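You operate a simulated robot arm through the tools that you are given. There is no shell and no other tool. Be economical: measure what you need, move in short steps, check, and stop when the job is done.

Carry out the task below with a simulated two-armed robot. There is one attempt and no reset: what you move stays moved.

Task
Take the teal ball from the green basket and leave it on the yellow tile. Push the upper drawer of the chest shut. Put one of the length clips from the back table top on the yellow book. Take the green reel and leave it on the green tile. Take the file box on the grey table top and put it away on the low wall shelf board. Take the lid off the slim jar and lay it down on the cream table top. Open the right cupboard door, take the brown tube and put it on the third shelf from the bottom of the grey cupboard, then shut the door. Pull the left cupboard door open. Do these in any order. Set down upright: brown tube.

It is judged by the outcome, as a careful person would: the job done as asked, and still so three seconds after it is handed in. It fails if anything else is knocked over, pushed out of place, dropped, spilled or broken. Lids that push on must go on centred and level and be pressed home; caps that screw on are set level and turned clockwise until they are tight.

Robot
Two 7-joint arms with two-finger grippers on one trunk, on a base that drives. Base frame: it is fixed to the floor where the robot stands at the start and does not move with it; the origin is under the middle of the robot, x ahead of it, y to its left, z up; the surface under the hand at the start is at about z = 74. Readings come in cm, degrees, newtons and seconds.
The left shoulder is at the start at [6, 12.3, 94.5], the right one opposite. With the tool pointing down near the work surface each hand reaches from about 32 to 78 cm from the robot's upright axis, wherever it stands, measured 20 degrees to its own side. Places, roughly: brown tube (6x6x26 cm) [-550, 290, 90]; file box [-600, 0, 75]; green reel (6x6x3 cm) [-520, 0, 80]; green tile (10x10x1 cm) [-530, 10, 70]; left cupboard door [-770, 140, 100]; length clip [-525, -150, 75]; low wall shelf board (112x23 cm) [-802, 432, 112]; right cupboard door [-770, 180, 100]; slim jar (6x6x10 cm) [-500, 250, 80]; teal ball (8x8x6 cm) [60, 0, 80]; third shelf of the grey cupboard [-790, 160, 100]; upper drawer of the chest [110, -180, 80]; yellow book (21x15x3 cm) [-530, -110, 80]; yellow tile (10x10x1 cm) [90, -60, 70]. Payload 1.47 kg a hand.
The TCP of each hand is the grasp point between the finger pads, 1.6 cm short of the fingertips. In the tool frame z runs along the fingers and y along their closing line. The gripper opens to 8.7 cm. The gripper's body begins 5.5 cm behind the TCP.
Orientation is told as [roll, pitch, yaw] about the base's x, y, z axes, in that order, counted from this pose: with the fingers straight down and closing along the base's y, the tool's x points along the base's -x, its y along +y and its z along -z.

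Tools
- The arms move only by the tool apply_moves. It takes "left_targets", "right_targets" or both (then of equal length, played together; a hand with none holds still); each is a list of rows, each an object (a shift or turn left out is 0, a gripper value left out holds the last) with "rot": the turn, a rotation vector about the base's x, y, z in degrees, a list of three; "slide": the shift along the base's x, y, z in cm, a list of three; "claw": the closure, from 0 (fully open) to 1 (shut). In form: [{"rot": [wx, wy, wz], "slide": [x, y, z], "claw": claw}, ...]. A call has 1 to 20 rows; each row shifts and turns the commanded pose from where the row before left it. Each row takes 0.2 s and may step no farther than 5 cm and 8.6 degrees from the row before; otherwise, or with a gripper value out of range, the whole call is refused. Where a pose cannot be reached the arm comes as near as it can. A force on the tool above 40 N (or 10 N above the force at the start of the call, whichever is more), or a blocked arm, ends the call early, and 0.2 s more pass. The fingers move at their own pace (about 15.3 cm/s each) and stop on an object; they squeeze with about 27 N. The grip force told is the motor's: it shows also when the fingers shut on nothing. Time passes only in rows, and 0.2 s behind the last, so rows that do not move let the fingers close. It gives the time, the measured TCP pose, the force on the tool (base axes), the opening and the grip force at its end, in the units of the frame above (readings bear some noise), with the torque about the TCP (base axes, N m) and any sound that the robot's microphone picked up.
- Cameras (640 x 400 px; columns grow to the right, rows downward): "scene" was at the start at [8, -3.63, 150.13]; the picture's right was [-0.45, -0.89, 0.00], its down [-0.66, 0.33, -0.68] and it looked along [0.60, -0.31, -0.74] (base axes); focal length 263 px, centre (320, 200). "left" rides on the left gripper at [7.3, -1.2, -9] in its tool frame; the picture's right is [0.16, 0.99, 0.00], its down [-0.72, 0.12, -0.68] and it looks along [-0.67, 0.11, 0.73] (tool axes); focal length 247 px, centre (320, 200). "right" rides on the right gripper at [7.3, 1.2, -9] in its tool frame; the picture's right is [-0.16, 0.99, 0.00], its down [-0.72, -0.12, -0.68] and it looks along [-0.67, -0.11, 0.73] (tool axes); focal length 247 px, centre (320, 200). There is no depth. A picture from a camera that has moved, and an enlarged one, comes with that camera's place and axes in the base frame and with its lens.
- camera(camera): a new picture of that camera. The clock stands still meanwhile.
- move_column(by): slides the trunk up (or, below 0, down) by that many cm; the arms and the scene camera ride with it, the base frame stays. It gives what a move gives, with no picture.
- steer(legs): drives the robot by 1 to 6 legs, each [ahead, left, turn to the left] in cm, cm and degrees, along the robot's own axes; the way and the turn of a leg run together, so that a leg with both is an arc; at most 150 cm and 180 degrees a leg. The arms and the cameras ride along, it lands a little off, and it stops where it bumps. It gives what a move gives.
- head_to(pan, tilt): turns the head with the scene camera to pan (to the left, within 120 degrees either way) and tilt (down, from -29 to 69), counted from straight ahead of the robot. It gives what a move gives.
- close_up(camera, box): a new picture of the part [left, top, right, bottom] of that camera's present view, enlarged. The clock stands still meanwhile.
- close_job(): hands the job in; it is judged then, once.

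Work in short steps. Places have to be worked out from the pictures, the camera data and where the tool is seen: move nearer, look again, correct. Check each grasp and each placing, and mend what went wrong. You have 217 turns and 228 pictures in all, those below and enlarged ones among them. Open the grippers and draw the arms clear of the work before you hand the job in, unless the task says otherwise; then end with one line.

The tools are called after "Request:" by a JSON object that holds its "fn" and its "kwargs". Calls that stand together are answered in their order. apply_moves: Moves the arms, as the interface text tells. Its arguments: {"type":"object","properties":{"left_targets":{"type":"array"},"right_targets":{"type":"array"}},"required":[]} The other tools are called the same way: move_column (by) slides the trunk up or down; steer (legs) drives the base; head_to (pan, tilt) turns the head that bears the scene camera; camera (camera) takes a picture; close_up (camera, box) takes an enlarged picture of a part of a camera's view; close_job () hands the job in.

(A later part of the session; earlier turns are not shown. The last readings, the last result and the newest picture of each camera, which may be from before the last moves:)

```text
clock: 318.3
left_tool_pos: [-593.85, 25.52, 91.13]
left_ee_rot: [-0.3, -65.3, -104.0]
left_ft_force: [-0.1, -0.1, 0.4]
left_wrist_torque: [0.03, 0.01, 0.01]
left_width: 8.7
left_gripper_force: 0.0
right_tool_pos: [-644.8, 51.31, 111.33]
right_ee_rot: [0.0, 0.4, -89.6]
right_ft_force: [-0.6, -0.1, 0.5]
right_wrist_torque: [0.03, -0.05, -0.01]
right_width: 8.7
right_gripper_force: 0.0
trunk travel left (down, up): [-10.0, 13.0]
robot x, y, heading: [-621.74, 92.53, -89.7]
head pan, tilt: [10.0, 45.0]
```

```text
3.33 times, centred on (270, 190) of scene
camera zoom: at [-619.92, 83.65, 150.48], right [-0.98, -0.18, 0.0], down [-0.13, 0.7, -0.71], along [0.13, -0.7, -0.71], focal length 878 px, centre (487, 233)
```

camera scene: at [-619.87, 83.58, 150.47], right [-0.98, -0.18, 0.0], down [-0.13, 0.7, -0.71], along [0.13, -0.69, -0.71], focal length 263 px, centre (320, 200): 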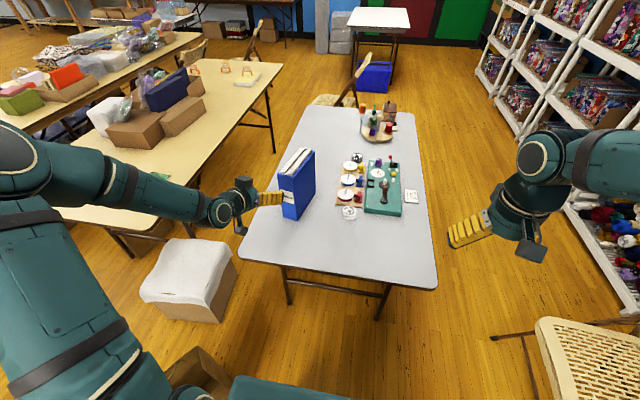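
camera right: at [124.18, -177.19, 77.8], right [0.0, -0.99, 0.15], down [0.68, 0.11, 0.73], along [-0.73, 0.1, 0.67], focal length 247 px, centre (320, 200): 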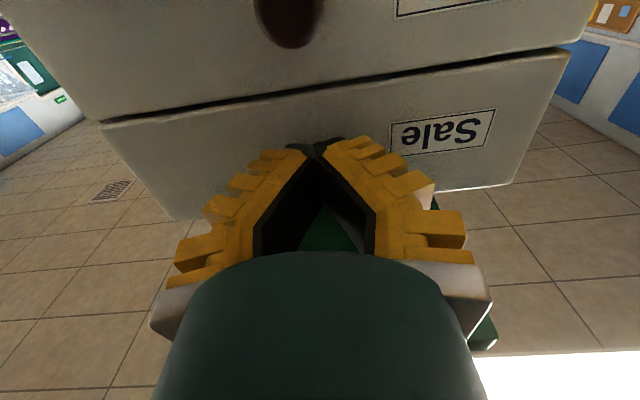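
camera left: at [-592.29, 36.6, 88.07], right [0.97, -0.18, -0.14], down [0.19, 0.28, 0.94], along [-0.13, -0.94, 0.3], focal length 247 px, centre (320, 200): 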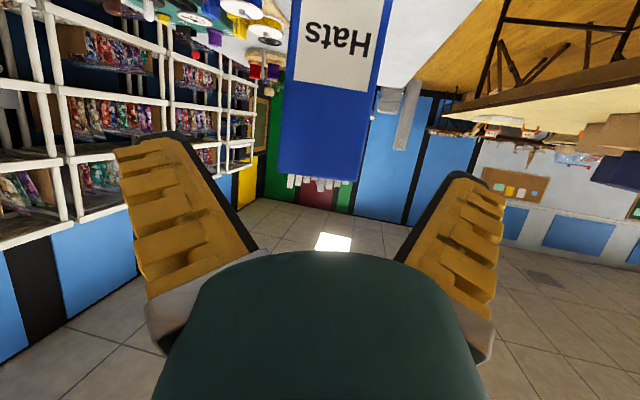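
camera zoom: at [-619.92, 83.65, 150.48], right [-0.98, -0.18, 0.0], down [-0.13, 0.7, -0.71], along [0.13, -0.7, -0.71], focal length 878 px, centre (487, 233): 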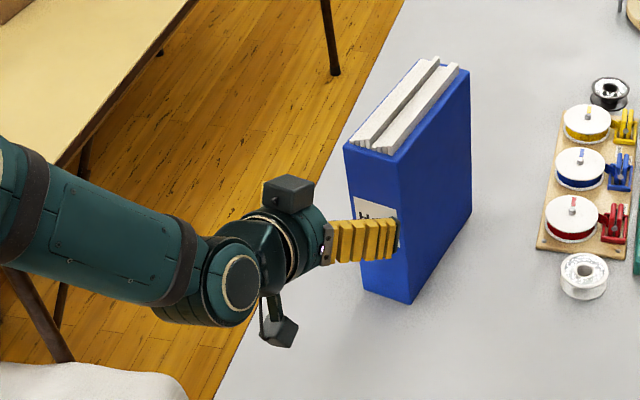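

Width in this view says the front face is at y≈19 with its top at z≈92 (the grey table is lower, ~70). I go 3.8 cm lower and slide in along the box's axis.

Request:
{"fn": "apply_moves", "kwargs": {"left_targets": [{"slide": [0.2, 0, -3.8]}, {"slide": [-0.6, -2.7, 0]}, {"slide": [-0.6, -2.7, 0]}, {"slide": [-0.6, -2.7, 0]}]}}

Request:
{"fn": "camera", "kwargs": {"camera": "left"}}

Request:
{"fn": "close_up", "kwargs": {"camera": "scene", "box": [200, 130, 340, 250]}}

```text
clock: 319.3
left_tool_pos: [-595.85, 17.52, 87.01]
left_ee_rot: [-0.1, -65.2, -104.1]
left_ft_force: [-0.2, 0.4, -1.3]
left_wrist_torque: [0.01, 0.0, 0.01]
left_width: 8.72
left_gripper_force: 0.1
right_tool_pos: [-644.81, 51.19, 111.22]
right_ee_rot: [0.0, 0.5, -89.6]
right_ft_force: [-0.4, 0.7, -0.3]
right_wrist_torque: [-0.02, 0.0, -0.02]
right_width: 8.73
right_gripper_force: 0.0
trunk travel left (down, up): [-10.0, 13.0]
robot x, y, heading: [-621.07, 92.83, -89.5]
head pan, tilt: [10.0, 45.0]
```

```text
138 pictures are left
camera left: at [-594.13, 28.72, 84.01], right [0.97, -0.18, -0.14], down [0.19, 0.28, 0.94], along [-0.13, -0.94, 0.3], focal length 247 px, centre (320, 200)
```

left: 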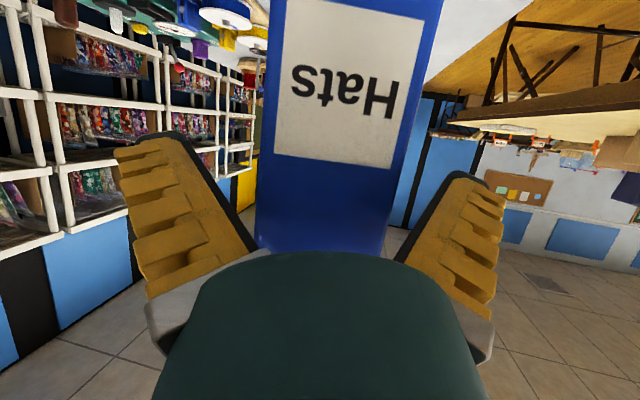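

```text
3.33 times, centred on (270, 190) of scene
camera zoom: at [-619.99, 83.61, 150.47], right [-0.98, -0.18, 0.0], down [-0.13, 0.7, -0.71], along [0.13, -0.7, -0.71], focal length 878 px, centre (487, 233)
```

zoom: 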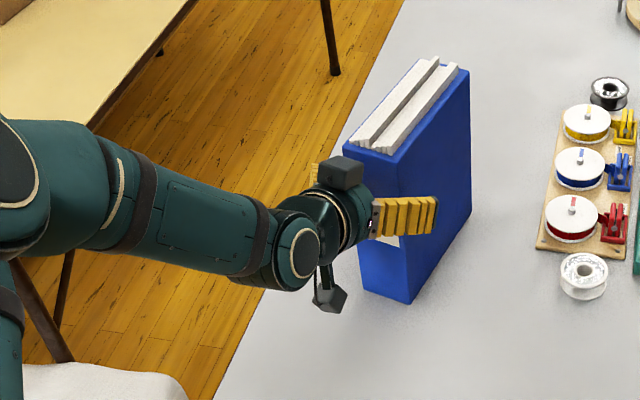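

Nearly there; a block on the wrist limits insertion. I shift +0.4 in x, advance 2 cm and close gently.

Request:
{"fn": "apply_moves", "kwargs": {"left_targets": [{"slide": [0.4, 0, 0]}, {"slide": [-0.25, -1, 0]}, {"slide": [-0.25, -1, 0]}, {"claw": 1}, {}, {}, {}]}}

Request:
{"fn": "camera", "kwargs": {"camera": "left"}}

Request:
{"fn": "close_up", "kwargs": {"camera": "scene", "box": [200, 130, 340, 250]}}

```text
clock: 320.9
left_tool_pos: [-595.79, 15.45, 86.89]
left_ee_rot: [-0.2, -65.2, -104.0]
left_ft_force: [-0.7, -1.8, 0.0]
left_wrist_torque: [-0.31, 0.1, -0.05]
left_width: 7.62
left_gripper_force: 27.0
right_tool_pos: [-644.67, 51.16, 111.26]
right_ee_rot: [-0.1, 0.4, -89.6]
right_ft_force: [-0.1, 0.0, -0.4]
right_wrist_torque: [-0.01, 0.0, -0.02]
right_width: 8.71
right_gripper_force: 0.0
trunk travel left (down, up): [-10.0, 13.0]
robot x, y, heading: [-621.12, 92.87, -89.8]
head pan, tilt: [10.0, 45.0]
```

```text
136 pictures are left
camera left: at [-594.17, 26.64, 84.04], right [0.97, -0.18, -0.14], down [0.19, 0.28, 0.94], along [-0.13, -0.94, 0.3], focal length 247 px, centre (320, 200)
```

left: 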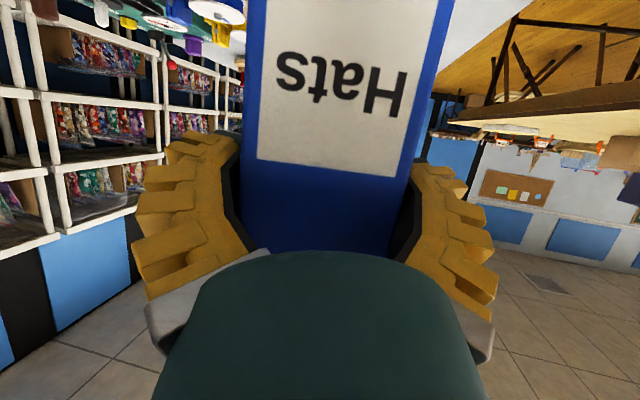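

```text
3.33 times, centred on (270, 190) of scene
camera zoom: at [-619.94, 83.62, 150.47], right [-0.98, -0.18, 0.0], down [-0.13, 0.7, -0.71], along [0.13, -0.7, -0.71], focal length 878 px, centre (487, 233)
```

zoom: 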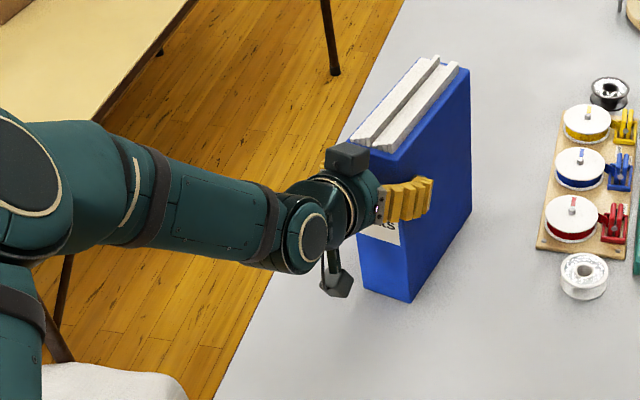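

Gripped at 7.6 cm. I lift a little and check whether it sags.

Request:
{"fn": "apply_moves", "kwargs": {"left_targets": [{"slide": [0, 0, 0.5]}, {"slide": [0, 0, 1]}, {"slide": [0, 0, 1]}, {}]}}

Request:
{"fn": "close_up", "kwargs": {"camera": "scene", "box": [200, 130, 340, 250]}}

Request:
{"fn": "camera", "kwargs": {"camera": "left"}}

```text
clock: 321.9
left_tool_pos: [-595.74, 15.3, 89.71]
left_ee_rot: [-0.1, -65.2, -103.9]
left_ft_force: [0.0, 0.7, -5.2]
left_wrist_torque: [0.38, -0.08, -0.01]
left_width: 7.56
left_gripper_force: 27.0
right_tool_pos: [-644.79, 51.17, 111.22]
right_ee_rot: [-0.1, 0.4, -89.7]
right_ft_force: [0.3, 0.6, 0.4]
right_wrist_torque: [0.01, 0.04, 0.01]
right_width: 8.7
right_gripper_force: 0.0
trunk travel left (down, up): [-10.0, 13.0]
robot x, y, heading: [-621.34, 92.59, -89.6]
head pan, tilt: [10.0, 45.0]
```

```text
3.33 times, centred on (270, 190) of scene
camera zoom: at [-619.92, 83.57, 150.47], right [-0.98, -0.18, 0.0], down [-0.13, 0.7, -0.71], along [0.13, -0.69, -0.71], focal length 878 px, centre (487, 233)
```

zoom: 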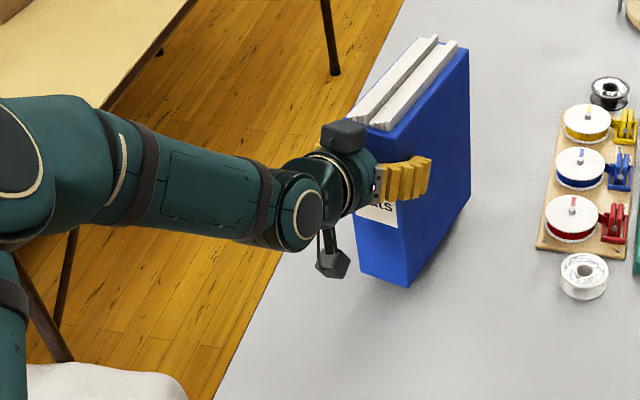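

```text
133 pictures are left
camera left: at [-594.05, 26.47, 86.71], right [0.97, -0.18, -0.15], down [0.19, 0.28, 0.94], along [-0.13, -0.94, 0.3], focal length 247 px, centre (320, 200)
```

left: 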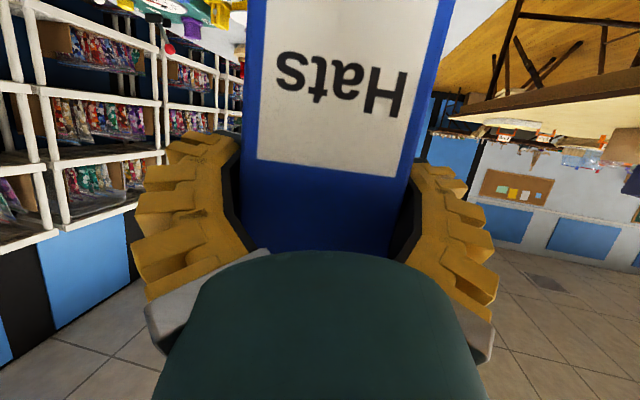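

It holds level (5 N). I lift it well clear of the table and draw it in.

Request:
{"fn": "apply_moves", "kwargs": {"left_targets": [{"slide": [0, 0, 3]}, {"slide": [0, 0, 4]}, {"slide": [0, 0, 4]}, {"slide": [0, 1, 4]}, {"slide": [0, 3, 3]}, {"slide": [0, 4, 0]}, {"slide": [0, 4, 0]}]}}

Request:
{"fn": "steer", "kwargs": {"legs": [[-140, -8, 0]]}}

Request:
{"fn": "head_to", "kwargs": {"pan": -80, "tilt": 22}}

Request:
{"fn": "camera", "kwargs": {"camera": "scene"}}

```text
clock: 323.5
left_tool_pos: [-595.87, 27.65, 108.09]
left_ee_rot: [-0.1, -65.3, -104.2]
left_ft_force: [0.2, 0.7, -5.5]
left_wrist_torque: [0.39, -0.05, -0.01]
left_width: 7.54
left_gripper_force: 26.9
right_tool_pos: [-644.82, 51.35, 111.11]
right_ee_rot: [0.0, 0.2, -89.7]
right_ft_force: [-0.2, 0.0, 0.0]
right_wrist_torque: [-0.02, 0.0, 0.02]
right_width: 8.71
right_gripper_force: 0.2
trunk travel left (down, up): [-10.0, 13.0]
robot x, y, heading: [-621.07, 92.68, -89.6]
head pan, tilt: [10.0, 45.0]
```

```text
clock: 330.5
left_tool_pos: [-604.53, 167.74, 107.86]
left_ee_rot: [-0.2, -65.2, -107.3]
left_ft_force: [-0.5, 0.3, -5.6]
left_wrist_torque: [0.36, -0.1, 0.0]
left_width: 7.49
left_gripper_force: 27.3
right_tool_pos: [-652.06, 194.21, 111.32]
right_ee_rot: [0.0, 0.4, -92.9]
right_ft_force: [0.1, 1.7, -0.1]
right_wrist_torque: [0.01, 0.0, -0.03]
right_width: 8.69
right_gripper_force: 0.1
trunk travel left (down, up): [-10.0, 13.0]
robot x, y, heading: [-626.28, 234.48, -92.9]
head pan, tilt: [10.0, 45.0]
```

```text
clock: 332.2
left_tool_pos: [-604.53, 167.82, 107.86]
left_ee_rot: [-0.2, -65.3, -107.3]
left_ft_force: [-0.1, 0.8, -5.5]
left_wrist_torque: [0.34, -0.13, -0.01]
left_width: 7.45
left_gripper_force: 26.8
right_tool_pos: [-652.11, 194.27, 111.26]
right_ee_rot: [0.0, 0.3, -92.9]
right_ft_force: [-0.1, -0.4, 0.6]
right_wrist_torque: [0.01, 0.0, 0.02]
right_width: 8.71
right_gripper_force: 0.1
trunk travel left (down, up): [-10.0, 13.0]
robot x, y, heading: [-626.03, 234.16, -92.9]
head pan, tilt: [-80.0, 22.0]
```

```text
132 pictures are left
camera scene: at [-635.57, 232.12, 154.02], right [-0.12, 0.99, 0.0], down [0.37, 0.05, -0.93], along [-0.92, -0.12, -0.37], focal length 263 px, centre (320, 200)
```

scene: 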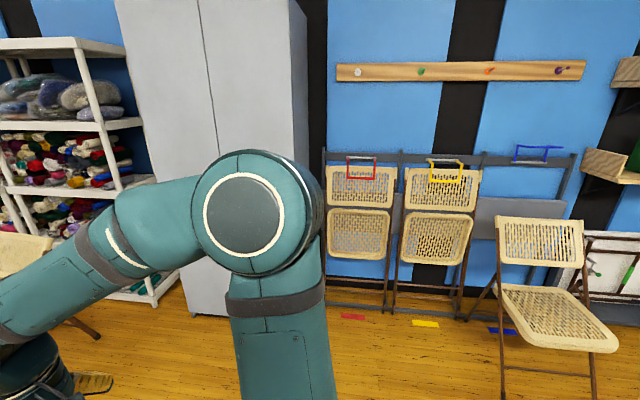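

Path is free. I turn to face the wall and shift right to y≈432, raising the trunk for the shelf.

Request:
{"fn": "steer", "kwargs": {"legs": [[0, 0, -87.1], [0, -140, 0], [0, -57, 0]]}}

Request:
{"fn": "move_column", "kwargs": {"by": 13}}

Request:
{"fn": "head_to", "kwargs": {"pan": 0, "tilt": 25}}

Request:
{"fn": "camera", "kwargs": {"camera": "scene"}}

```text
clock: 353.4
left_tool_pos: [-692.59, 406.61, 107.95]
left_ee_rot: [-0.2, -65.1, 165.0]
left_ft_force: [0.9, 0.4, -5.9]
left_wrist_torque: [-0.08, -0.37, 0.02]
left_width: 7.28
left_gripper_force: 26.6
right_tool_pos: [-668.24, 455.24, 111.26]
right_ee_rot: [0.1, 0.4, 179.5]
right_ft_force: [-0.3, -0.6, 0.2]
right_wrist_torque: [0.0, 0.0, -0.02]
right_width: 8.71
right_gripper_force: 0.0
trunk travel left (down, up): [-10.0, 13.0]
robot x, y, heading: [-626.78, 431.15, 179.7]
head pan, tilt: [-80.0, 22.0]
```

```text
clock: 355.0
left_tool_pos: [-692.57, 406.61, 120.86]
left_ee_rot: [-0.2, -65.2, 165.2]
left_ft_force: [0.2, -0.3, -5.5]
left_wrist_torque: [-0.07, -0.35, 0.02]
left_width: 7.28
left_gripper_force: 26.3
right_tool_pos: [-668.18, 455.21, 124.18]
right_ee_rot: [0.0, 0.4, 179.6]
right_ft_force: [0.5, -0.3, 0.0]
right_wrist_torque: [0.02, 0.0, 0.02]
right_width: 8.71
right_gripper_force: 0.1
trunk travel left (down, up): [-23.0, 0.0]
robot x, y, heading: [-627.01, 431.17, 179.4]
head pan, tilt: [-80.0, 22.0]
```

```text
clock: 356.5
left_tool_pos: [-692.52, 406.64, 120.98]
left_ee_rot: [-0.2, -65.2, 165.1]
left_ft_force: [-1.1, -0.9, -5.3]
left_wrist_torque: [-0.1, -0.35, 0.01]
left_width: 7.27
left_gripper_force: 27.1
right_tool_pos: [-668.01, 455.31, 124.27]
right_ee_rot: [0.0, 0.4, 179.6]
right_ft_force: [0.6, 0.5, 0.5]
right_wrist_torque: [0.03, 0.0, 0.05]
right_width: 8.7
right_gripper_force: 0.1
trunk travel left (down, up): [-23.0, 0.0]
robot x, y, heading: [-626.96, 431.44, 179.2]
head pan, tilt: [0.0, 25.0]
```

```text
131 pictures are left
camera scene: at [-637.26, 431.16, 166.53], right [0.01, 1.0, 0.0], down [0.42, 0.0, -0.91], along [-0.91, 0.01, -0.42], focal length 263 px, centre (320, 200)
```

scene: 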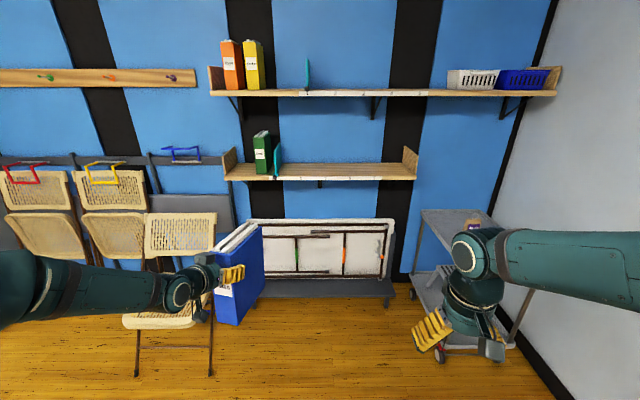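

The low shelf top is at z≈112, front edge x≈-790, free from y≈412 to 480. I drive nearer and raise and straighten the box (heading 180°) in front of the gap.

Request:
{"fn": "steer", "kwargs": {"legs": [[60, -18, 0.5]]}}

Request:
{"fn": "apply_moves", "kwargs": {"left_targets": [{"slide": [0, 1.5, 3], "rot": [0, 0, 5]}, {"slide": [0, 1.5, 3], "rot": [0, 0, 5]}, {"slide": [0, 1.5, 3], "rot": [0, 0, 5]}, {"slide": [0, 2, 3]}, {"slide": [0, 2, 2]}, {"slide": [0, 2, 0]}, {"slide": [0, 2, 0]}]}}

Request:
{"fn": "camera", "kwargs": {"camera": "scene"}}

Request:
{"fn": "camera", "kwargs": {"camera": "left"}}

```text
clock: 360.0
left_tool_pos: [-752.07, 422.43, 120.83]
left_ee_rot: [-0.2, -65.3, 166.6]
left_ft_force: [0.2, -0.2, -6.2]
left_wrist_torque: [-0.09, -0.37, 0.06]
left_width: 7.24
left_gripper_force: 27.0
right_tool_pos: [-728.93, 471.64, 124.24]
right_ee_rot: [0.0, 0.4, -178.9]
right_ft_force: [0.9, 0.2, 0.3]
right_wrist_torque: [0.04, -0.01, 0.01]
right_width: 8.73
right_gripper_force: 0.1
trunk travel left (down, up): [-23.0, 0.0]
robot x, y, heading: [-687.4, 449.04, -178.8]
head pan, tilt: [0.0, 25.0]
```

```text
clock: 361.6
left_tool_pos: [-752.04, 435.22, 134.84]
left_ee_rot: [0.0, -65.1, -178.4]
left_ft_force: [-0.3, 0.1, -5.3]
left_wrist_torque: [-0.01, -0.36, 0.0]
left_width: 7.18
left_gripper_force: 26.9
right_tool_pos: [-729.0, 471.68, 124.24]
right_ee_rot: [0.1, 0.4, -178.9]
right_ft_force: [0.5, 0.6, 0.7]
right_wrist_torque: [0.0, 0.03, 0.0]
right_width: 8.67
right_gripper_force: 0.1
trunk travel left (down, up): [-23.0, 0.0]
robot x, y, heading: [-686.91, 448.58, -178.9]
head pan, tilt: [0.0, 25.0]
```

```text
130 pictures are left
camera scene: at [-697.5, 448.53, 166.53], right [-0.02, 1.0, 0.0], down [0.42, 0.01, -0.91], along [-0.91, -0.02, -0.42], focal length 263 px, centre (320, 200)
```

scene: 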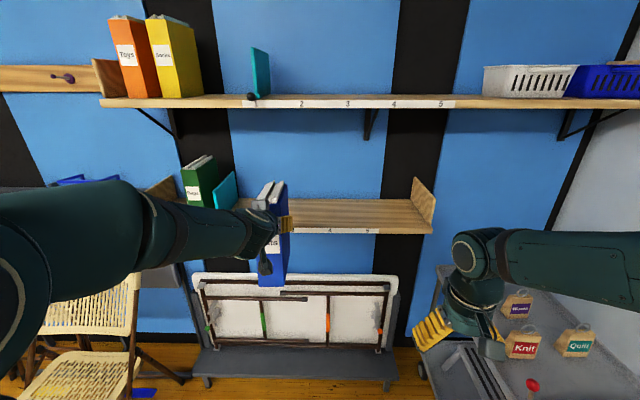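

```text
129 pictures are left
camera left: at [-740.78, 436.61, 131.92], right [0.09, -0.99, -0.14], down [0.32, -0.11, 0.94], along [-0.94, -0.13, 0.3], focal length 247 px, centre (320, 200)
```

left: 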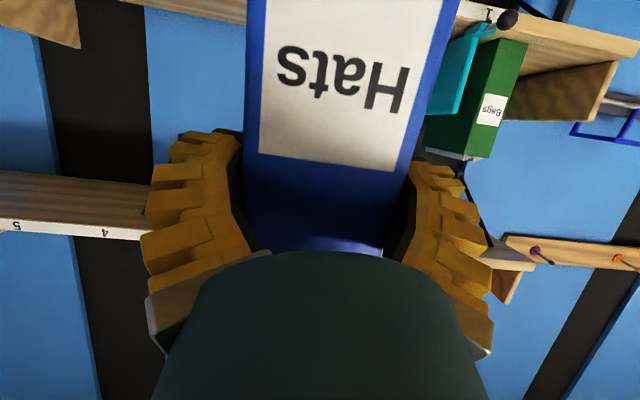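

The box bottom is at z≈118.5, clear above the board. I drive ahead 30 cm so it enters the gap, and check.

Request:
{"fn": "steer", "kwargs": {"legs": [[30, 0, -1.1]]}}

Request:
{"fn": "apply_moves", "kwargs": {"left_targets": [{"slide": [-3, 0, 0]}, {"slide": [-3, 0, -1]}, {"slide": [-3, 0, -1]}]}}

Request:
{"fn": "camera", "kwargs": {"camera": "scene"}}

```text
clock: 363.7
left_tool_pos: [-782.18, 436.04, 134.83]
left_ee_rot: [-0.2, -65.2, -179.5]
left_ft_force: [-0.2, -0.2, -6.2]
left_wrist_torque: [0.02, -0.35, 0.02]
left_width: 7.19
left_gripper_force: 26.9
right_tool_pos: [-758.44, 472.24, 124.34]
right_ee_rot: [0.1, 0.4, 180.0]
right_ft_force: [0.4, -0.3, -0.5]
right_wrist_torque: [0.01, 0.0, 0.01]
right_width: 8.72
right_gripper_force: 0.0
trunk travel left (down, up): [-23.0, 0.0]
robot x, y, heading: [-716.75, 448.77, 179.8]
head pan, tilt: [0.0, 25.0]
```

```text
clock: 364.5
left_tool_pos: [-791.1, 436.33, 132.71]
left_ee_rot: [-0.1, -65.1, -179.5]
left_ft_force: [0.1, 0.1, -6.0]
left_wrist_torque: [0.02, -0.36, -0.02]
left_width: 7.2
left_gripper_force: 27.3
right_tool_pos: [-758.59, 472.31, 124.14]
right_ee_rot: [0.0, 0.4, 179.9]
right_ft_force: [0.0, 0.1, -0.1]
right_wrist_torque: [0.02, 0.02, -0.02]
right_width: 8.67
right_gripper_force: 0.0
trunk travel left (down, up): [-23.0, 0.0]
robot x, y, heading: [-717.27, 448.45, 179.9]
head pan, tilt: [0.0, 25.0]
```

```text
128 pictures are left
camera scene: at [-727.57, 448.44, 166.52], right [0.0, 1.0, 0.0], down [0.42, 0.0, -0.91], along [-0.91, 0.0, -0.42], focal length 263 px, centre (320, 200)
```

scene: 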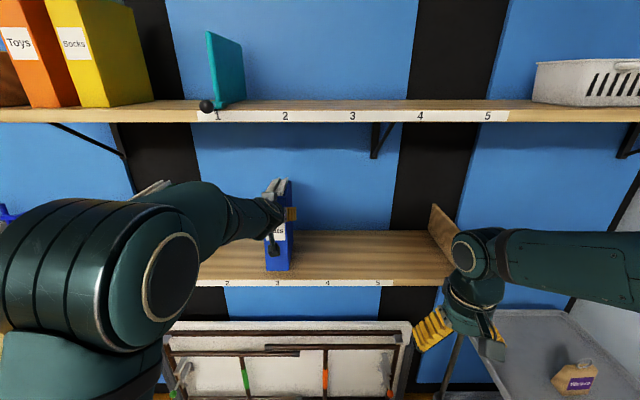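

I move it 4 cm deeper and lower until it touches.

Request:
{"fn": "apply_moves", "kwargs": {"left_targets": [{"slide": [-2, 0, -0.5]}, {"slide": [-2, 0, -0.5]}, {"slide": [0, 0, -1.5]}, {"slide": [0, 0, -0.8]}]}}

Request:
{"fn": "close_up", "kwargs": {"camera": "scene", "box": [220, 160, 360, 300]}}

```text
clock: 365.5
left_tool_pos: [-795.17, 436.23, 129.43]
left_ee_rot: [-0.1, -65.4, -179.7]
left_ft_force: [5.6, 0.0, 6.2]
left_wrist_torque: [0.07, 0.78, -0.04]
left_width: 7.11
left_gripper_force: 26.6
right_tool_pos: [-758.44, 472.3, 124.24]
right_ee_rot: [-0.1, 0.4, 180.0]
right_ft_force: [0.0, 0.1, 1.4]
right_wrist_torque: [-0.02, 0.0, 0.01]
right_width: 8.71
right_gripper_force: 0.0
trunk travel left (down, up): [-23.0, 0.0]
robot x, y, heading: [-717.34, 448.76, 179.9]
head pan, tilt: [0.0, 25.0]
```

```text
2.86 times, centred on (290, 230) of scene
camera zoom: at [-727.47, 448.41, 166.53], right [0.0, 1.0, 0.0], down [0.42, 0.0, -0.91], along [-0.91, 0.0, -0.42], focal length 752 px, centre (406, 114)
```

zoom: 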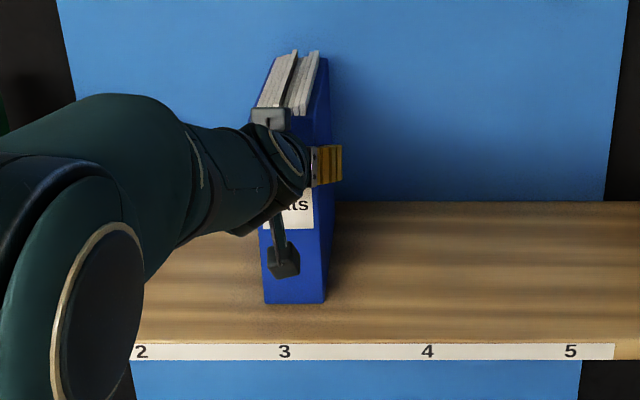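

Contact made (about 12 N net). I open and withdraw straight back.

Request:
{"fn": "apply_moves", "kwargs": {"left_targets": [{"claw": 0}, {}, {"slide": [3, 0, 0]}, {"slide": [4, 0, 0]}, {"slide": [4, 0, 0]}, {"slide": [4, 0, 0]}]}}

Request:
{"fn": "close_up", "kwargs": {"camera": "scene", "box": [220, 160, 360, 300]}}

Request:
{"fn": "camera", "kwargs": {"camera": "left"}}

```text
clock: 366.9
left_tool_pos: [-779.96, 436.02, 129.75]
left_ee_rot: [-0.4, -65.3, -179.3]
left_ft_force: [0.4, -1.2, 0.4]
left_wrist_torque: [0.01, -0.01, -0.01]
left_width: 8.68
left_gripper_force: 0.1
right_tool_pos: [-758.32, 472.13, 124.35]
right_ee_rot: [0.0, 0.3, 179.9]
right_ft_force: [0.1, 0.4, -0.4]
right_wrist_torque: [0.01, 0.03, 0.01]
right_width: 8.7
right_gripper_force: 0.0
trunk travel left (down, up): [-23.0, 0.0]
robot x, y, heading: [-717.27, 448.05, 179.7]
head pan, tilt: [0.0, 25.0]
```

```text
2.86 times, centred on (290, 230) of scene
camera zoom: at [-727.22, 448.33, 166.55], right [0.0, 1.0, 0.0], down [0.42, 0.0, -0.91], along [-0.91, 0.0, -0.42], focal length 752 px, centre (406, 114)
```

zoom: 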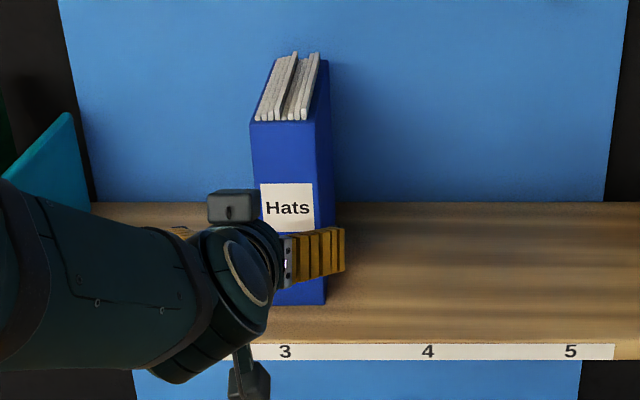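

```text
125 pictures are left
camera left: at [-768.7, 437.22, 126.73], right [0.07, -0.99, -0.15], down [0.32, -0.12, 0.94], along [-0.95, -0.11, 0.3], focal length 247 px, centre (320, 200)
```

left: 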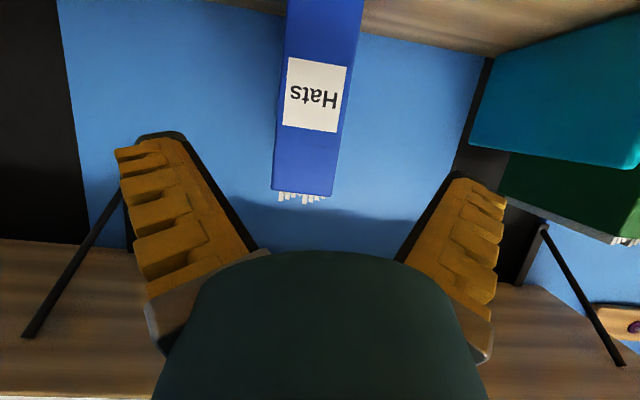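

The file box stands on the shelf. I drive back, lower the trunk, and return the left hand to pointing down.

Request:
{"fn": "steer", "kwargs": {"legs": [[-70, 0, 0]]}}

Request:
{"fn": "apply_moves", "kwargs": {"left_targets": [{"rot": [0, -8.15, 0], "slide": [1.5, -1, 0]}, {"rot": [0, -8.15, 0], "slide": [1.5, -1, 0]}, {"rot": [0, -8.15, 0], "slide": [1.5, -1, 0]}, {"rot": [0, -8.15, 0], "slide": [1.5, -1, 0]}, {"rot": [0, -8.15, 0], "slide": [1.5, -1, 0]}, {"rot": [0, -8.15, 0], "slide": [1.5, -1, 0]}, {"rot": [0, -8.15, 0], "slide": [1.5, -1, 0]}, {"rot": [0, -8.15, 0], "slide": [1.5, -1, 0]}]}}

Request:
{"fn": "move_column", "kwargs": {"by": -13}}

Request:
{"fn": "head_to", "kwargs": {"pan": 110, "tilt": 30}}

Request:
{"fn": "camera", "kwargs": {"camera": "scene"}}

```text
clock: 370.7
left_tool_pos: [-710.58, 435.97, 129.67]
left_ee_rot: [-0.1, -65.0, -179.5]
left_ft_force: [0.2, -0.2, 0.1]
left_wrist_torque: [0.02, -0.02, -0.04]
left_width: 8.69
left_gripper_force: 0.1
right_tool_pos: [-688.76, 472.1, 124.31]
right_ee_rot: [0.0, 0.3, 179.8]
right_ft_force: [-0.4, 0.1, -0.6]
right_wrist_torque: [0.01, 0.0, 0.01]
right_width: 8.68
right_gripper_force: 0.0
trunk travel left (down, up): [-23.0, 0.0]
robot x, y, heading: [-647.54, 448.32, 180.0]
head pan, tilt: [0.0, 25.0]
```

```text
clock: 372.5
left_tool_pos: [-698.41, 427.9, 129.44]
left_ee_rot: [0.3, 0.1, -179.8]
left_ft_force: [-0.6, -0.3, -0.1]
left_wrist_torque: [0.05, 0.04, 0.0]
left_width: 8.69
left_gripper_force: 0.1
right_tool_pos: [-688.89, 472.14, 124.25]
right_ee_rot: [0.0, 0.5, 179.8]
right_ft_force: [-0.2, -0.5, -0.8]
right_wrist_torque: [0.0, 0.03, -0.03]
right_width: 8.68
right_gripper_force: 0.1
trunk travel left (down, up): [-23.0, 0.0]
robot x, y, heading: [-648.12, 448.34, 179.9]
head pan, tilt: [0.0, 25.0]
```

```text
clock: 374.1
left_tool_pos: [-698.43, 427.94, 116.53]
left_ee_rot: [0.2, -0.1, -179.8]
left_ft_force: [0.2, -0.8, -0.8]
left_wrist_torque: [0.02, -0.01, -0.02]
left_width: 8.7
left_gripper_force: 0.0
right_tool_pos: [-688.87, 472.15, 111.31]
right_ee_rot: [0.0, 0.3, 179.8]
right_ft_force: [0.3, 0.0, 0.0]
right_wrist_torque: [-0.01, 0.0, -0.01]
right_width: 8.7
right_gripper_force: 0.0
trunk travel left (down, up): [-10.0, 13.0]
robot x, y, heading: [-647.52, 448.35, 179.6]
head pan, tilt: [0.0, 25.0]
```

```text
clock: 375.9
left_tool_pos: [-698.53, 427.85, 116.46]
left_ee_rot: [0.1, 0.1, -179.7]
left_ft_force: [0.1, -0.5, 0.1]
left_wrist_torque: [0.01, -0.01, -0.03]
left_width: 8.71
left_gripper_force: 0.0
right_tool_pos: [-688.85, 472.05, 111.3]
right_ee_rot: [0.1, 0.3, 179.7]
right_ft_force: [0.5, -0.9, 0.1]
right_wrist_torque: [0.0, -0.01, -0.01]
right_width: 8.71
right_gripper_force: 0.1
trunk travel left (down, up): [-10.0, 13.0]
robot x, y, heading: [-647.6, 448.03, 179.8]
head pan, tilt: [110.0, 30.0]
```

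```text
124 pictures are left
camera scene: at [-645.58, 439.74, 152.74], right [-0.94, -0.34, 0.0], down [-0.17, 0.47, -0.87], along [0.29, -0.81, -0.5], focal length 263 px, centre (320, 200)
```

scene: 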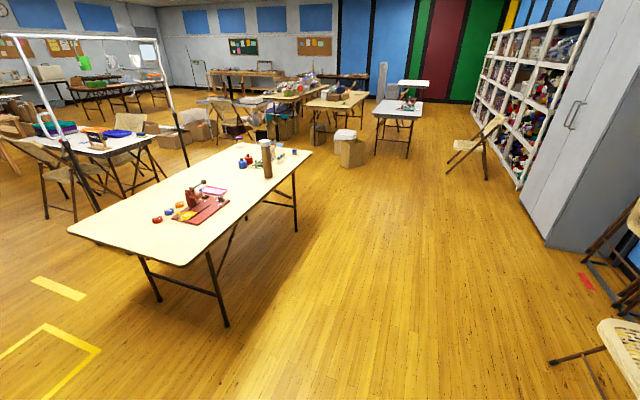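

I enlarge the cream table.

Request:
{"fn": "close_up", "kwargs": {"camera": "scene", "box": [140, 120, 330, 240]}}

```text
3.33 times, centred on (235, 180) of scene
camera zoom: at [-645.58, 439.74, 152.74], right [-0.94, -0.34, 0.0], down [-0.17, 0.47, -0.87], along [0.29, -0.81, -0.5], focal length 878 px, centre (603, 267)
```

zoom: 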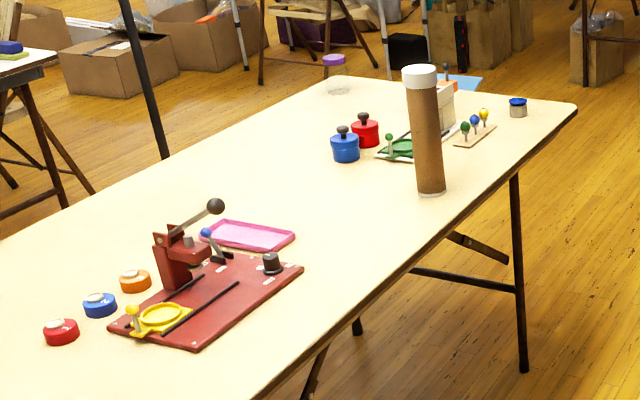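

The slim jar (purple lid) is at about [-499, 247], near the table's south-east corner; the brown tube is at about [-555, 296]. I drive round to the south side, facing +y.

Request:
{"fn": "steer", "kwargs": {"legs": [[0, 0, -90], [-150, 0, 0], [-120, 0, 0], [0, -140, 0]]}}

Request:
{"fn": "head_to", "kwargs": {"pan": 0, "tilt": 40}}

Request:
{"fn": "camera", "kwargs": {"camera": "scene"}}

```text
clock: 405.1
left_tool_pos: [-520.86, 236.55, 116.49]
left_ee_rot: [0.2, 0.0, 96.5]
left_ft_force: [-0.1, 0.3, 0.2]
left_wrist_torque: [0.02, 0.0, 0.0]
left_width: 8.7
left_gripper_force: 0.1
right_tool_pos: [-475.84, 231.68, 111.15]
right_ee_rot: [0.0, 0.3, 96.0]
right_ft_force: [0.8, 0.1, 0.0]
right_wrist_torque: [0.02, 0.01, -0.01]
right_width: 8.71
right_gripper_force: 0.1
trunk travel left (down, up): [-10.0, 13.0]
robot x, y, heading: [-494.89, 187.77, 96.0]
head pan, tilt: [110.0, 30.0]
```

```text
clock: 406.9
left_tool_pos: [-520.81, 236.63, 116.45]
left_ee_rot: [0.1, 0.0, 96.4]
left_ft_force: [0.8, -0.5, 0.2]
left_wrist_torque: [0.0, -0.01, 0.02]
left_width: 8.69
left_gripper_force: 0.1
right_tool_pos: [-475.79, 231.65, 111.38]
right_ee_rot: [0.0, 0.3, 96.0]
right_ft_force: [1.0, -0.4, -0.2]
right_wrist_torque: [-0.01, 0.0, -0.02]
right_width: 8.68
right_gripper_force: 0.0
trunk travel left (down, up): [-10.0, 13.0]
robot x, y, heading: [-495.34, 188.16, 96.1]
head pan, tilt: [0.0, 40.0]
```

```text
122 pictures are left
camera scene: at [-496.2, 197.46, 151.2], right [0.99, 0.11, 0.0], down [0.07, -0.64, -0.77], along [-0.08, 0.76, -0.64], focal length 263 px, centre (320, 200)
```

scene: 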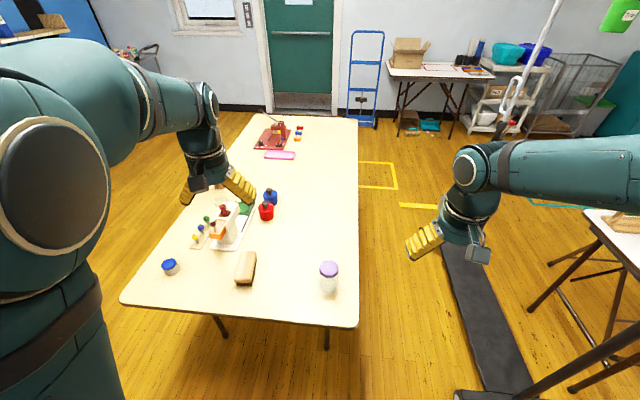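

The jar is at about [-498, 243.5], within reach. I enlarge it to see its lid.

Request:
{"fn": "close_up", "kwargs": {"camera": "scene", "box": [280, 240, 380, 315]}}

```text
5.33 times, centred on (330, 278) of scene
camera zoom: at [-496.2, 197.46, 151.2], right [0.99, 0.11, 0.0], down [0.07, -0.64, -0.77], along [-0.08, 0.76, -0.64], focal length 1404 px, centre (267, -213)
```

zoom: 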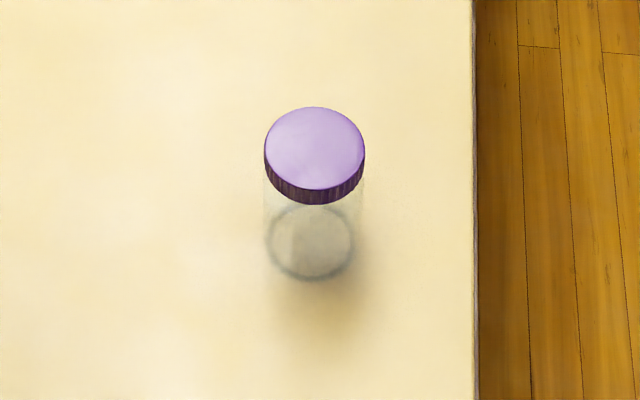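

The lid is ribbed; I'll hold the jar body with the left hand (tilted 65°, coming from front-left at heading 45°) and work the lid from above with the right. First I straighten the base, then orient the left hand at a safe height.

Request:
{"fn": "steer", "kwargs": {"legs": [[0, 0, -6]]}}

Request:
{"fn": "apply_moves", "kwargs": {"left_targets": [{"rot": [0, 0, -7.5]}, {"rot": [0, 0, -7.5]}, {"rot": [0, 0, -7.5]}, {"rot": [0, 0, -7.5]}, {"rot": [0, 0, -7.5]}, {"rot": [0, 0, -7.5]}, {"rot": [5.75, -5.75, 0]}, {"rot": [5.75, -5.75, 0]}, {"rot": [5.75, -5.75, 0]}, {"rot": [5.75, -5.75, 0]}, {"rot": [5.75, -5.75, 0]}, {"rot": [5.75, -5.75, 0]}, {"rot": [5.75, -5.75, 0]}, {"rot": [5.75, -5.75, 0]}]}}

Request:
{"fn": "camera", "kwargs": {"camera": "scene"}}

```text
clock: 407.9
left_tool_pos: [-515.57, 238.98, 116.45]
left_ee_rot: [0.2, -0.1, 90.4]
left_ft_force: [0.5, 0.1, 1.2]
left_wrist_torque: [-0.01, 0.0, 0.0]
left_width: 8.68
left_gripper_force: 0.0
right_tool_pos: [-471.3, 229.29, 111.14]
right_ee_rot: [0.1, 0.5, 90.0]
right_ft_force: [0.3, 0.3, -0.1]
right_wrist_torque: [0.0, 0.02, -0.02]
right_width: 8.71
right_gripper_force: 0.0
trunk travel left (down, up): [-10.0, 13.0]
robot x, y, heading: [-495.43, 187.94, 90.0]
head pan, tilt: [0.0, 40.0]
```

```text
clock: 410.9
left_tool_pos: [-515.73, 238.98, 116.39]
left_ee_rot: [-0.6, -65.1, 46.0]
left_ft_force: [-0.3, 1.1, -0.2]
left_wrist_torque: [-0.02, -0.02, -0.01]
left_width: 8.71
left_gripper_force: 0.1
right_tool_pos: [-471.39, 229.49, 111.29]
right_ee_rot: [0.0, 0.4, 90.0]
right_ft_force: [-0.8, 0.5, -0.5]
right_wrist_torque: [0.01, 0.0, 0.01]
right_width: 8.69
right_gripper_force: 0.1
trunk travel left (down, up): [-10.0, 13.0]
robot x, y, heading: [-494.98, 188.22, 89.9]
head pan, tilt: [0.0, 40.0]
```

```text
120 pictures are left
camera scene: at [-495.23, 197.54, 151.2], right [1.0, 0.0, 0.0], down [0.0, -0.64, -0.77], along [0.0, 0.77, -0.64], focal length 263 px, centre (320, 200)
```

scene: 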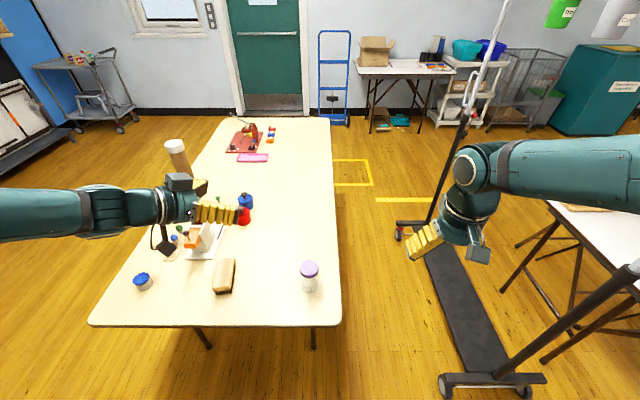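

Pose reached. I descend to the pre-grasp spot in front-left of the jar and check with the left camera.

Request:
{"fn": "apply_moves", "kwargs": {"left_targets": [{"slide": [1, -0.3, -4]}, {"slide": [1, -0.3, -4]}, {"slide": [1, -0.3, -4]}, {"slide": [1, -0.3, -4]}, {"slide": [1, -0.3, -4]}, {"slide": [1, -0.3, -4]}, {"slide": [1, -0.3, -4]}, {"slide": [1, -0.2, -4]}, {"slide": [0.7, 0, -3.5]}]}}

Request:
{"fn": "camera", "kwargs": {"camera": "left"}}

Request:
{"fn": "close_up", "kwargs": {"camera": "scene", "box": [220, 220, 380, 340]}}

```text
clock: 412.9
left_tool_pos: [-506.9, 236.72, 80.98]
left_ee_rot: [-0.4, -65.2, 45.9]
left_ft_force: [0.0, -0.8, -0.3]
left_wrist_torque: [-0.02, 0.01, 0.01]
left_width: 8.68
left_gripper_force: 0.1
right_tool_pos: [-471.28, 229.41, 111.29]
right_ee_rot: [0.0, 0.4, 90.0]
right_ft_force: [0.8, -0.1, 0.9]
right_wrist_torque: [0.0, -0.01, -0.02]
right_width: 8.71
right_gripper_force: 0.0
trunk travel left (down, up): [-10.0, 13.0]
robot x, y, heading: [-495.46, 188.12, 89.8]
head pan, tilt: [0.0, 40.0]
```

```text
119 pictures are left
camera left: at [-513.95, 227.9, 77.89], right [-0.75, 0.65, -0.15], down [-0.3, -0.14, 0.94], along [0.59, 0.75, 0.3], focal length 247 px, centre (320, 200)
```

left: 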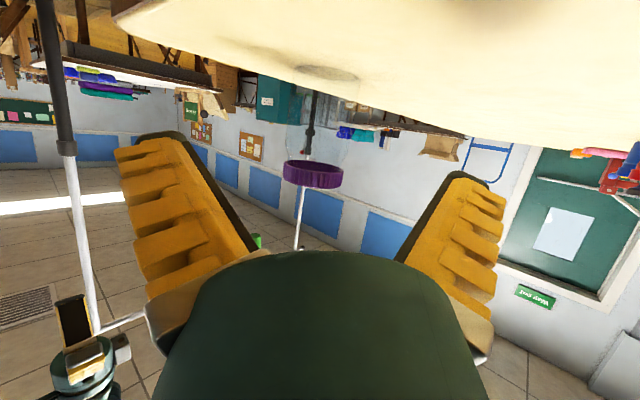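

```text
3.33 times, centred on (300, 280) of scene
camera zoom: at [-495.18, 197.57, 151.2], right [1.0, 0.0, 0.0], down [0.0, -0.64, -0.77], along [0.0, 0.77, -0.64], focal length 878 px, centre (387, -67)
```

zoom: 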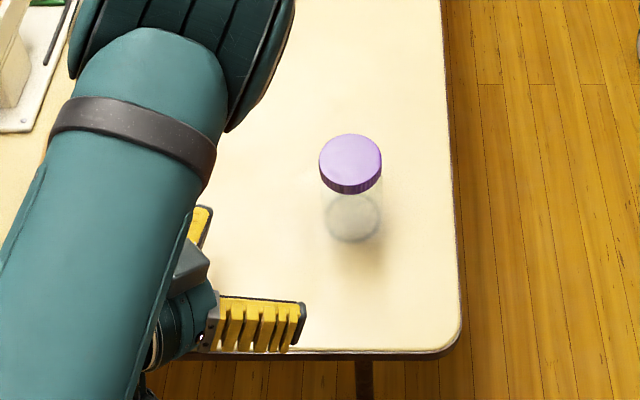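

The jar axis is about [-498.9, 245.4], lid around z=82–83.5. I lower 1.2 cm, slide in along heading 46° and stop around the body.

Request:
{"fn": "apply_moves", "kwargs": {"left_targets": [{"slide": [0, 0.2, -1.2]}, {"slide": [2, 2.1, 0]}, {"slide": [2, 2.1, 0]}, {"slide": [2, 2.1, 0]}, {"slide": [1.9, 2.0, 0]}]}}

Request:
{"fn": "camera", "kwargs": {"camera": "left"}}

Request:
{"fn": "close_up", "kwargs": {"camera": "scene", "box": [220, 220, 380, 340]}}

```text
clock: 414.1
left_tool_pos: [-499.11, 245.24, 80.13]
left_ee_rot: [-0.5, -65.1, 45.9]
left_ft_force: [-0.9, 0.0, -0.3]
left_wrist_torque: [0.02, 0.01, 0.01]
left_width: 8.71
left_gripper_force: 0.0
right_tool_pos: [-471.39, 229.37, 111.37]
right_ee_rot: [0.0, 0.4, 90.0]
right_ft_force: [-0.9, 0.0, 0.6]
right_wrist_torque: [0.01, 0.04, 0.0]
right_width: 8.68
right_gripper_force: 0.1
trunk travel left (down, up): [-10.0, 13.0]
robot x, y, heading: [-495.01, 188.15, 90.1]
head pan, tilt: [0.0, 40.0]
```

```text
117 pictures are left
camera left: at [-506.01, 236.5, 77.21], right [-0.75, 0.65, -0.15], down [-0.3, -0.14, 0.94], along [0.59, 0.75, 0.3], focal length 247 px, centre (320, 200)
```

left: 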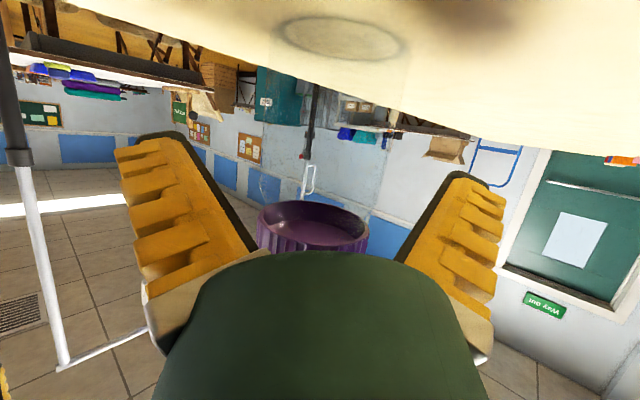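

```text
3.33 times, centred on (300, 280) of scene
camera zoom: at [-495.17, 197.53, 151.2], right [1.0, 0.0, 0.0], down [0.0, -0.64, -0.77], along [0.0, 0.77, -0.64], focal length 878 px, centre (387, -67)
```

zoom: 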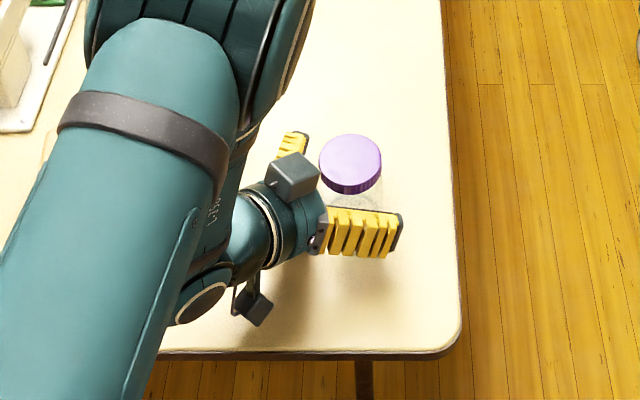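

The jar body is between the fingers. I close.

Request:
{"fn": "apply_moves", "kwargs": {"left_targets": [{"claw": 1}, {}, {}, {}]}}

Request:
{"fn": "close_up", "kwargs": {"camera": "scene", "box": [240, 220, 380, 325]}}

```text
clock: 415.1
left_tool_pos: [-499.21, 245.16, 80.22]
left_ee_rot: [-0.4, -65.2, 45.8]
left_ft_force: [-1.9, 1.6, 8.3]
left_wrist_torque: [0.06, -0.12, 0.0]
left_width: 4.82
left_gripper_force: 27.2
right_tool_pos: [-471.39, 229.3, 111.29]
right_ee_rot: [-0.1, 0.3, 90.0]
right_ft_force: [0.1, -0.3, 0.3]
right_wrist_torque: [0.01, 0.01, 0.01]
right_width: 8.71
right_gripper_force: 0.2
trunk travel left (down, up): [-10.0, 13.0]
robot x, y, heading: [-495.28, 187.86, 89.9]
head pan, tilt: [0.0, 40.0]
```

```text
3.81 times, centred on (310, 272) of scene
camera zoom: at [-495.23, 197.46, 151.21], right [1.0, 0.0, 0.0], down [0.0, -0.64, -0.77], along [0.0, 0.77, -0.64], focal length 1003 px, centre (358, -76)
```

zoom: 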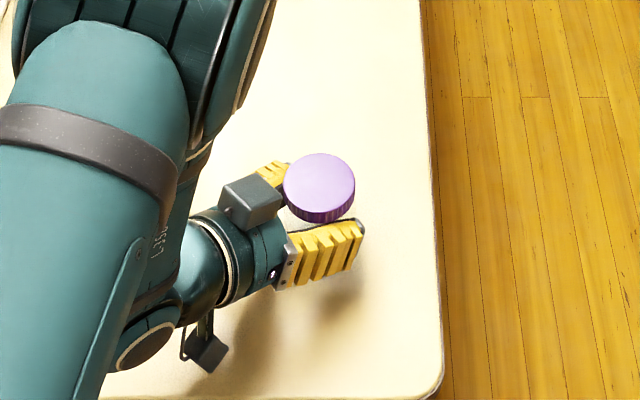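

Held. Before bringing the right hand over, I check where the left elbow is.

Request:
{"fn": "camera", "kwargs": {"camera": "scene"}}

Request:
{"fn": "camera", "kwargs": {"camera": "right"}}

```text
114 pictures are left
camera scene: at [-495.23, 197.46, 151.21], right [1.0, 0.0, 0.0], down [0.0, -0.64, -0.77], along [0.0, 0.77, -0.64], focal length 263 px, centre (320, 200)
```

scene: 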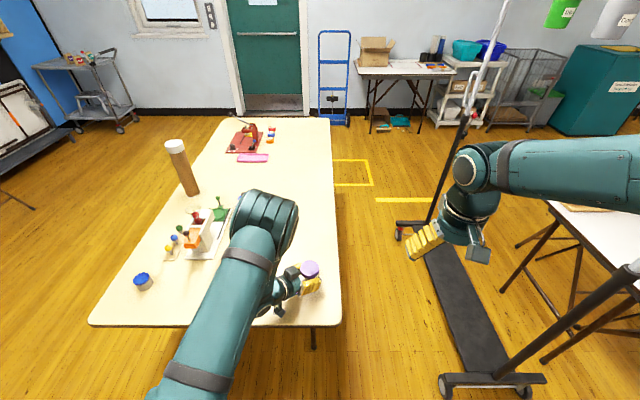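

```text
113 pictures are left
camera right: at [-472.62, 222.1, 120.24], right [-0.99, 0.16, 0.0], down [0.12, 0.73, 0.68], along [0.11, 0.67, -0.74], focal length 247 px, centre (320, 200)
```

right: 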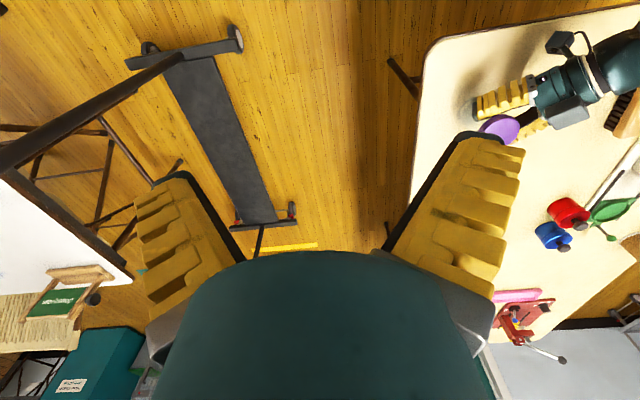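

The left elbow (about [-506, 235, 114]) is close to a vertical right hand's space, so I lean the right hand 30° away (toward +x+y) with fingers closing along 135°. I orient it first where it is.

Request:
{"fn": "apply_moves", "kwargs": {"right_targets": [{"rot": [0, 0, -7.5]}, {"rot": [0, 0, -7.5]}, {"rot": [0, 0, -7.5]}, {"rot": [0, 0, -7.5]}, {"rot": [0, 0, -7.5]}, {"rot": [0, 0, -7.5]}, {"rot": [-5.3, 5.3, 0]}, {"rot": [-5.3, 5.3, 0]}, {"rot": [-5.3, 5.3, 0]}, {"rot": [-5.3, 5.3, 0]}, {"slide": [-4, 2.4, -1]}, {"slide": [-4, 2.4, -1]}, {"slide": [-4, 2.4, -1]}, {"slide": [-4, 2.4, -1]}]}}

Request:
{"fn": "camera", "kwargs": {"camera": "right"}}

Request:
{"fn": "camera", "kwargs": {"camera": "scene"}}

```text
clock: 418.1
left_tool_pos: [-499.15, 245.06, 80.2]
left_ee_rot: [-0.5, -65.0, 45.7]
left_ft_force: [-0.2, 0.7, 7.8]
left_wrist_torque: [0.14, -0.13, 0.0]
left_width: 4.85
left_gripper_force: 27.4
right_tool_pos: [-487.51, 239.26, 107.68]
right_ee_rot: [0.2, 30.4, 45.0]
right_ft_force: [0.4, -0.1, 0.7]
right_wrist_torque: [0.0, 0.02, -0.01]
right_width: 8.69
right_gripper_force: 0.1
trunk travel left (down, up): [-10.0, 13.0]
robot x, y, heading: [-495.35, 188.27, 89.9]
head pan, tilt: [0.0, 40.0]
```

```text
112 pictures are left
camera right: at [-489.62, 238.88, 118.93], right [-0.6, 0.8, -0.08], down [0.77, 0.6, 0.22], along [0.22, 0.07, -0.97], focal length 247 px, centre (320, 200)
```

right: 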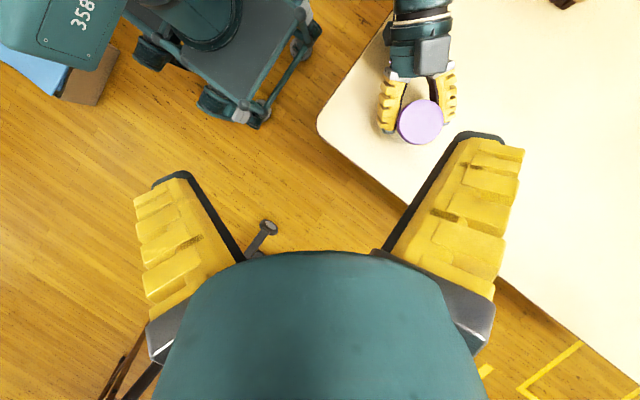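

```text
111 pictures are left
camera scene: at [-495.27, 197.43, 151.21], right [1.0, 0.0, 0.0], down [0.0, -0.64, -0.77], along [0.0, 0.77, -0.64], focal length 263 px, centre (320, 200)
```

scene: 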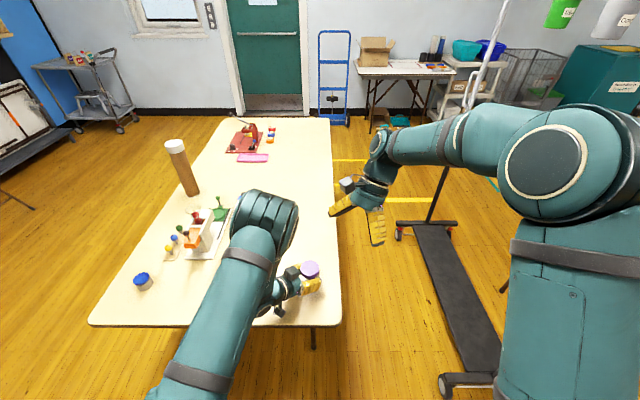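

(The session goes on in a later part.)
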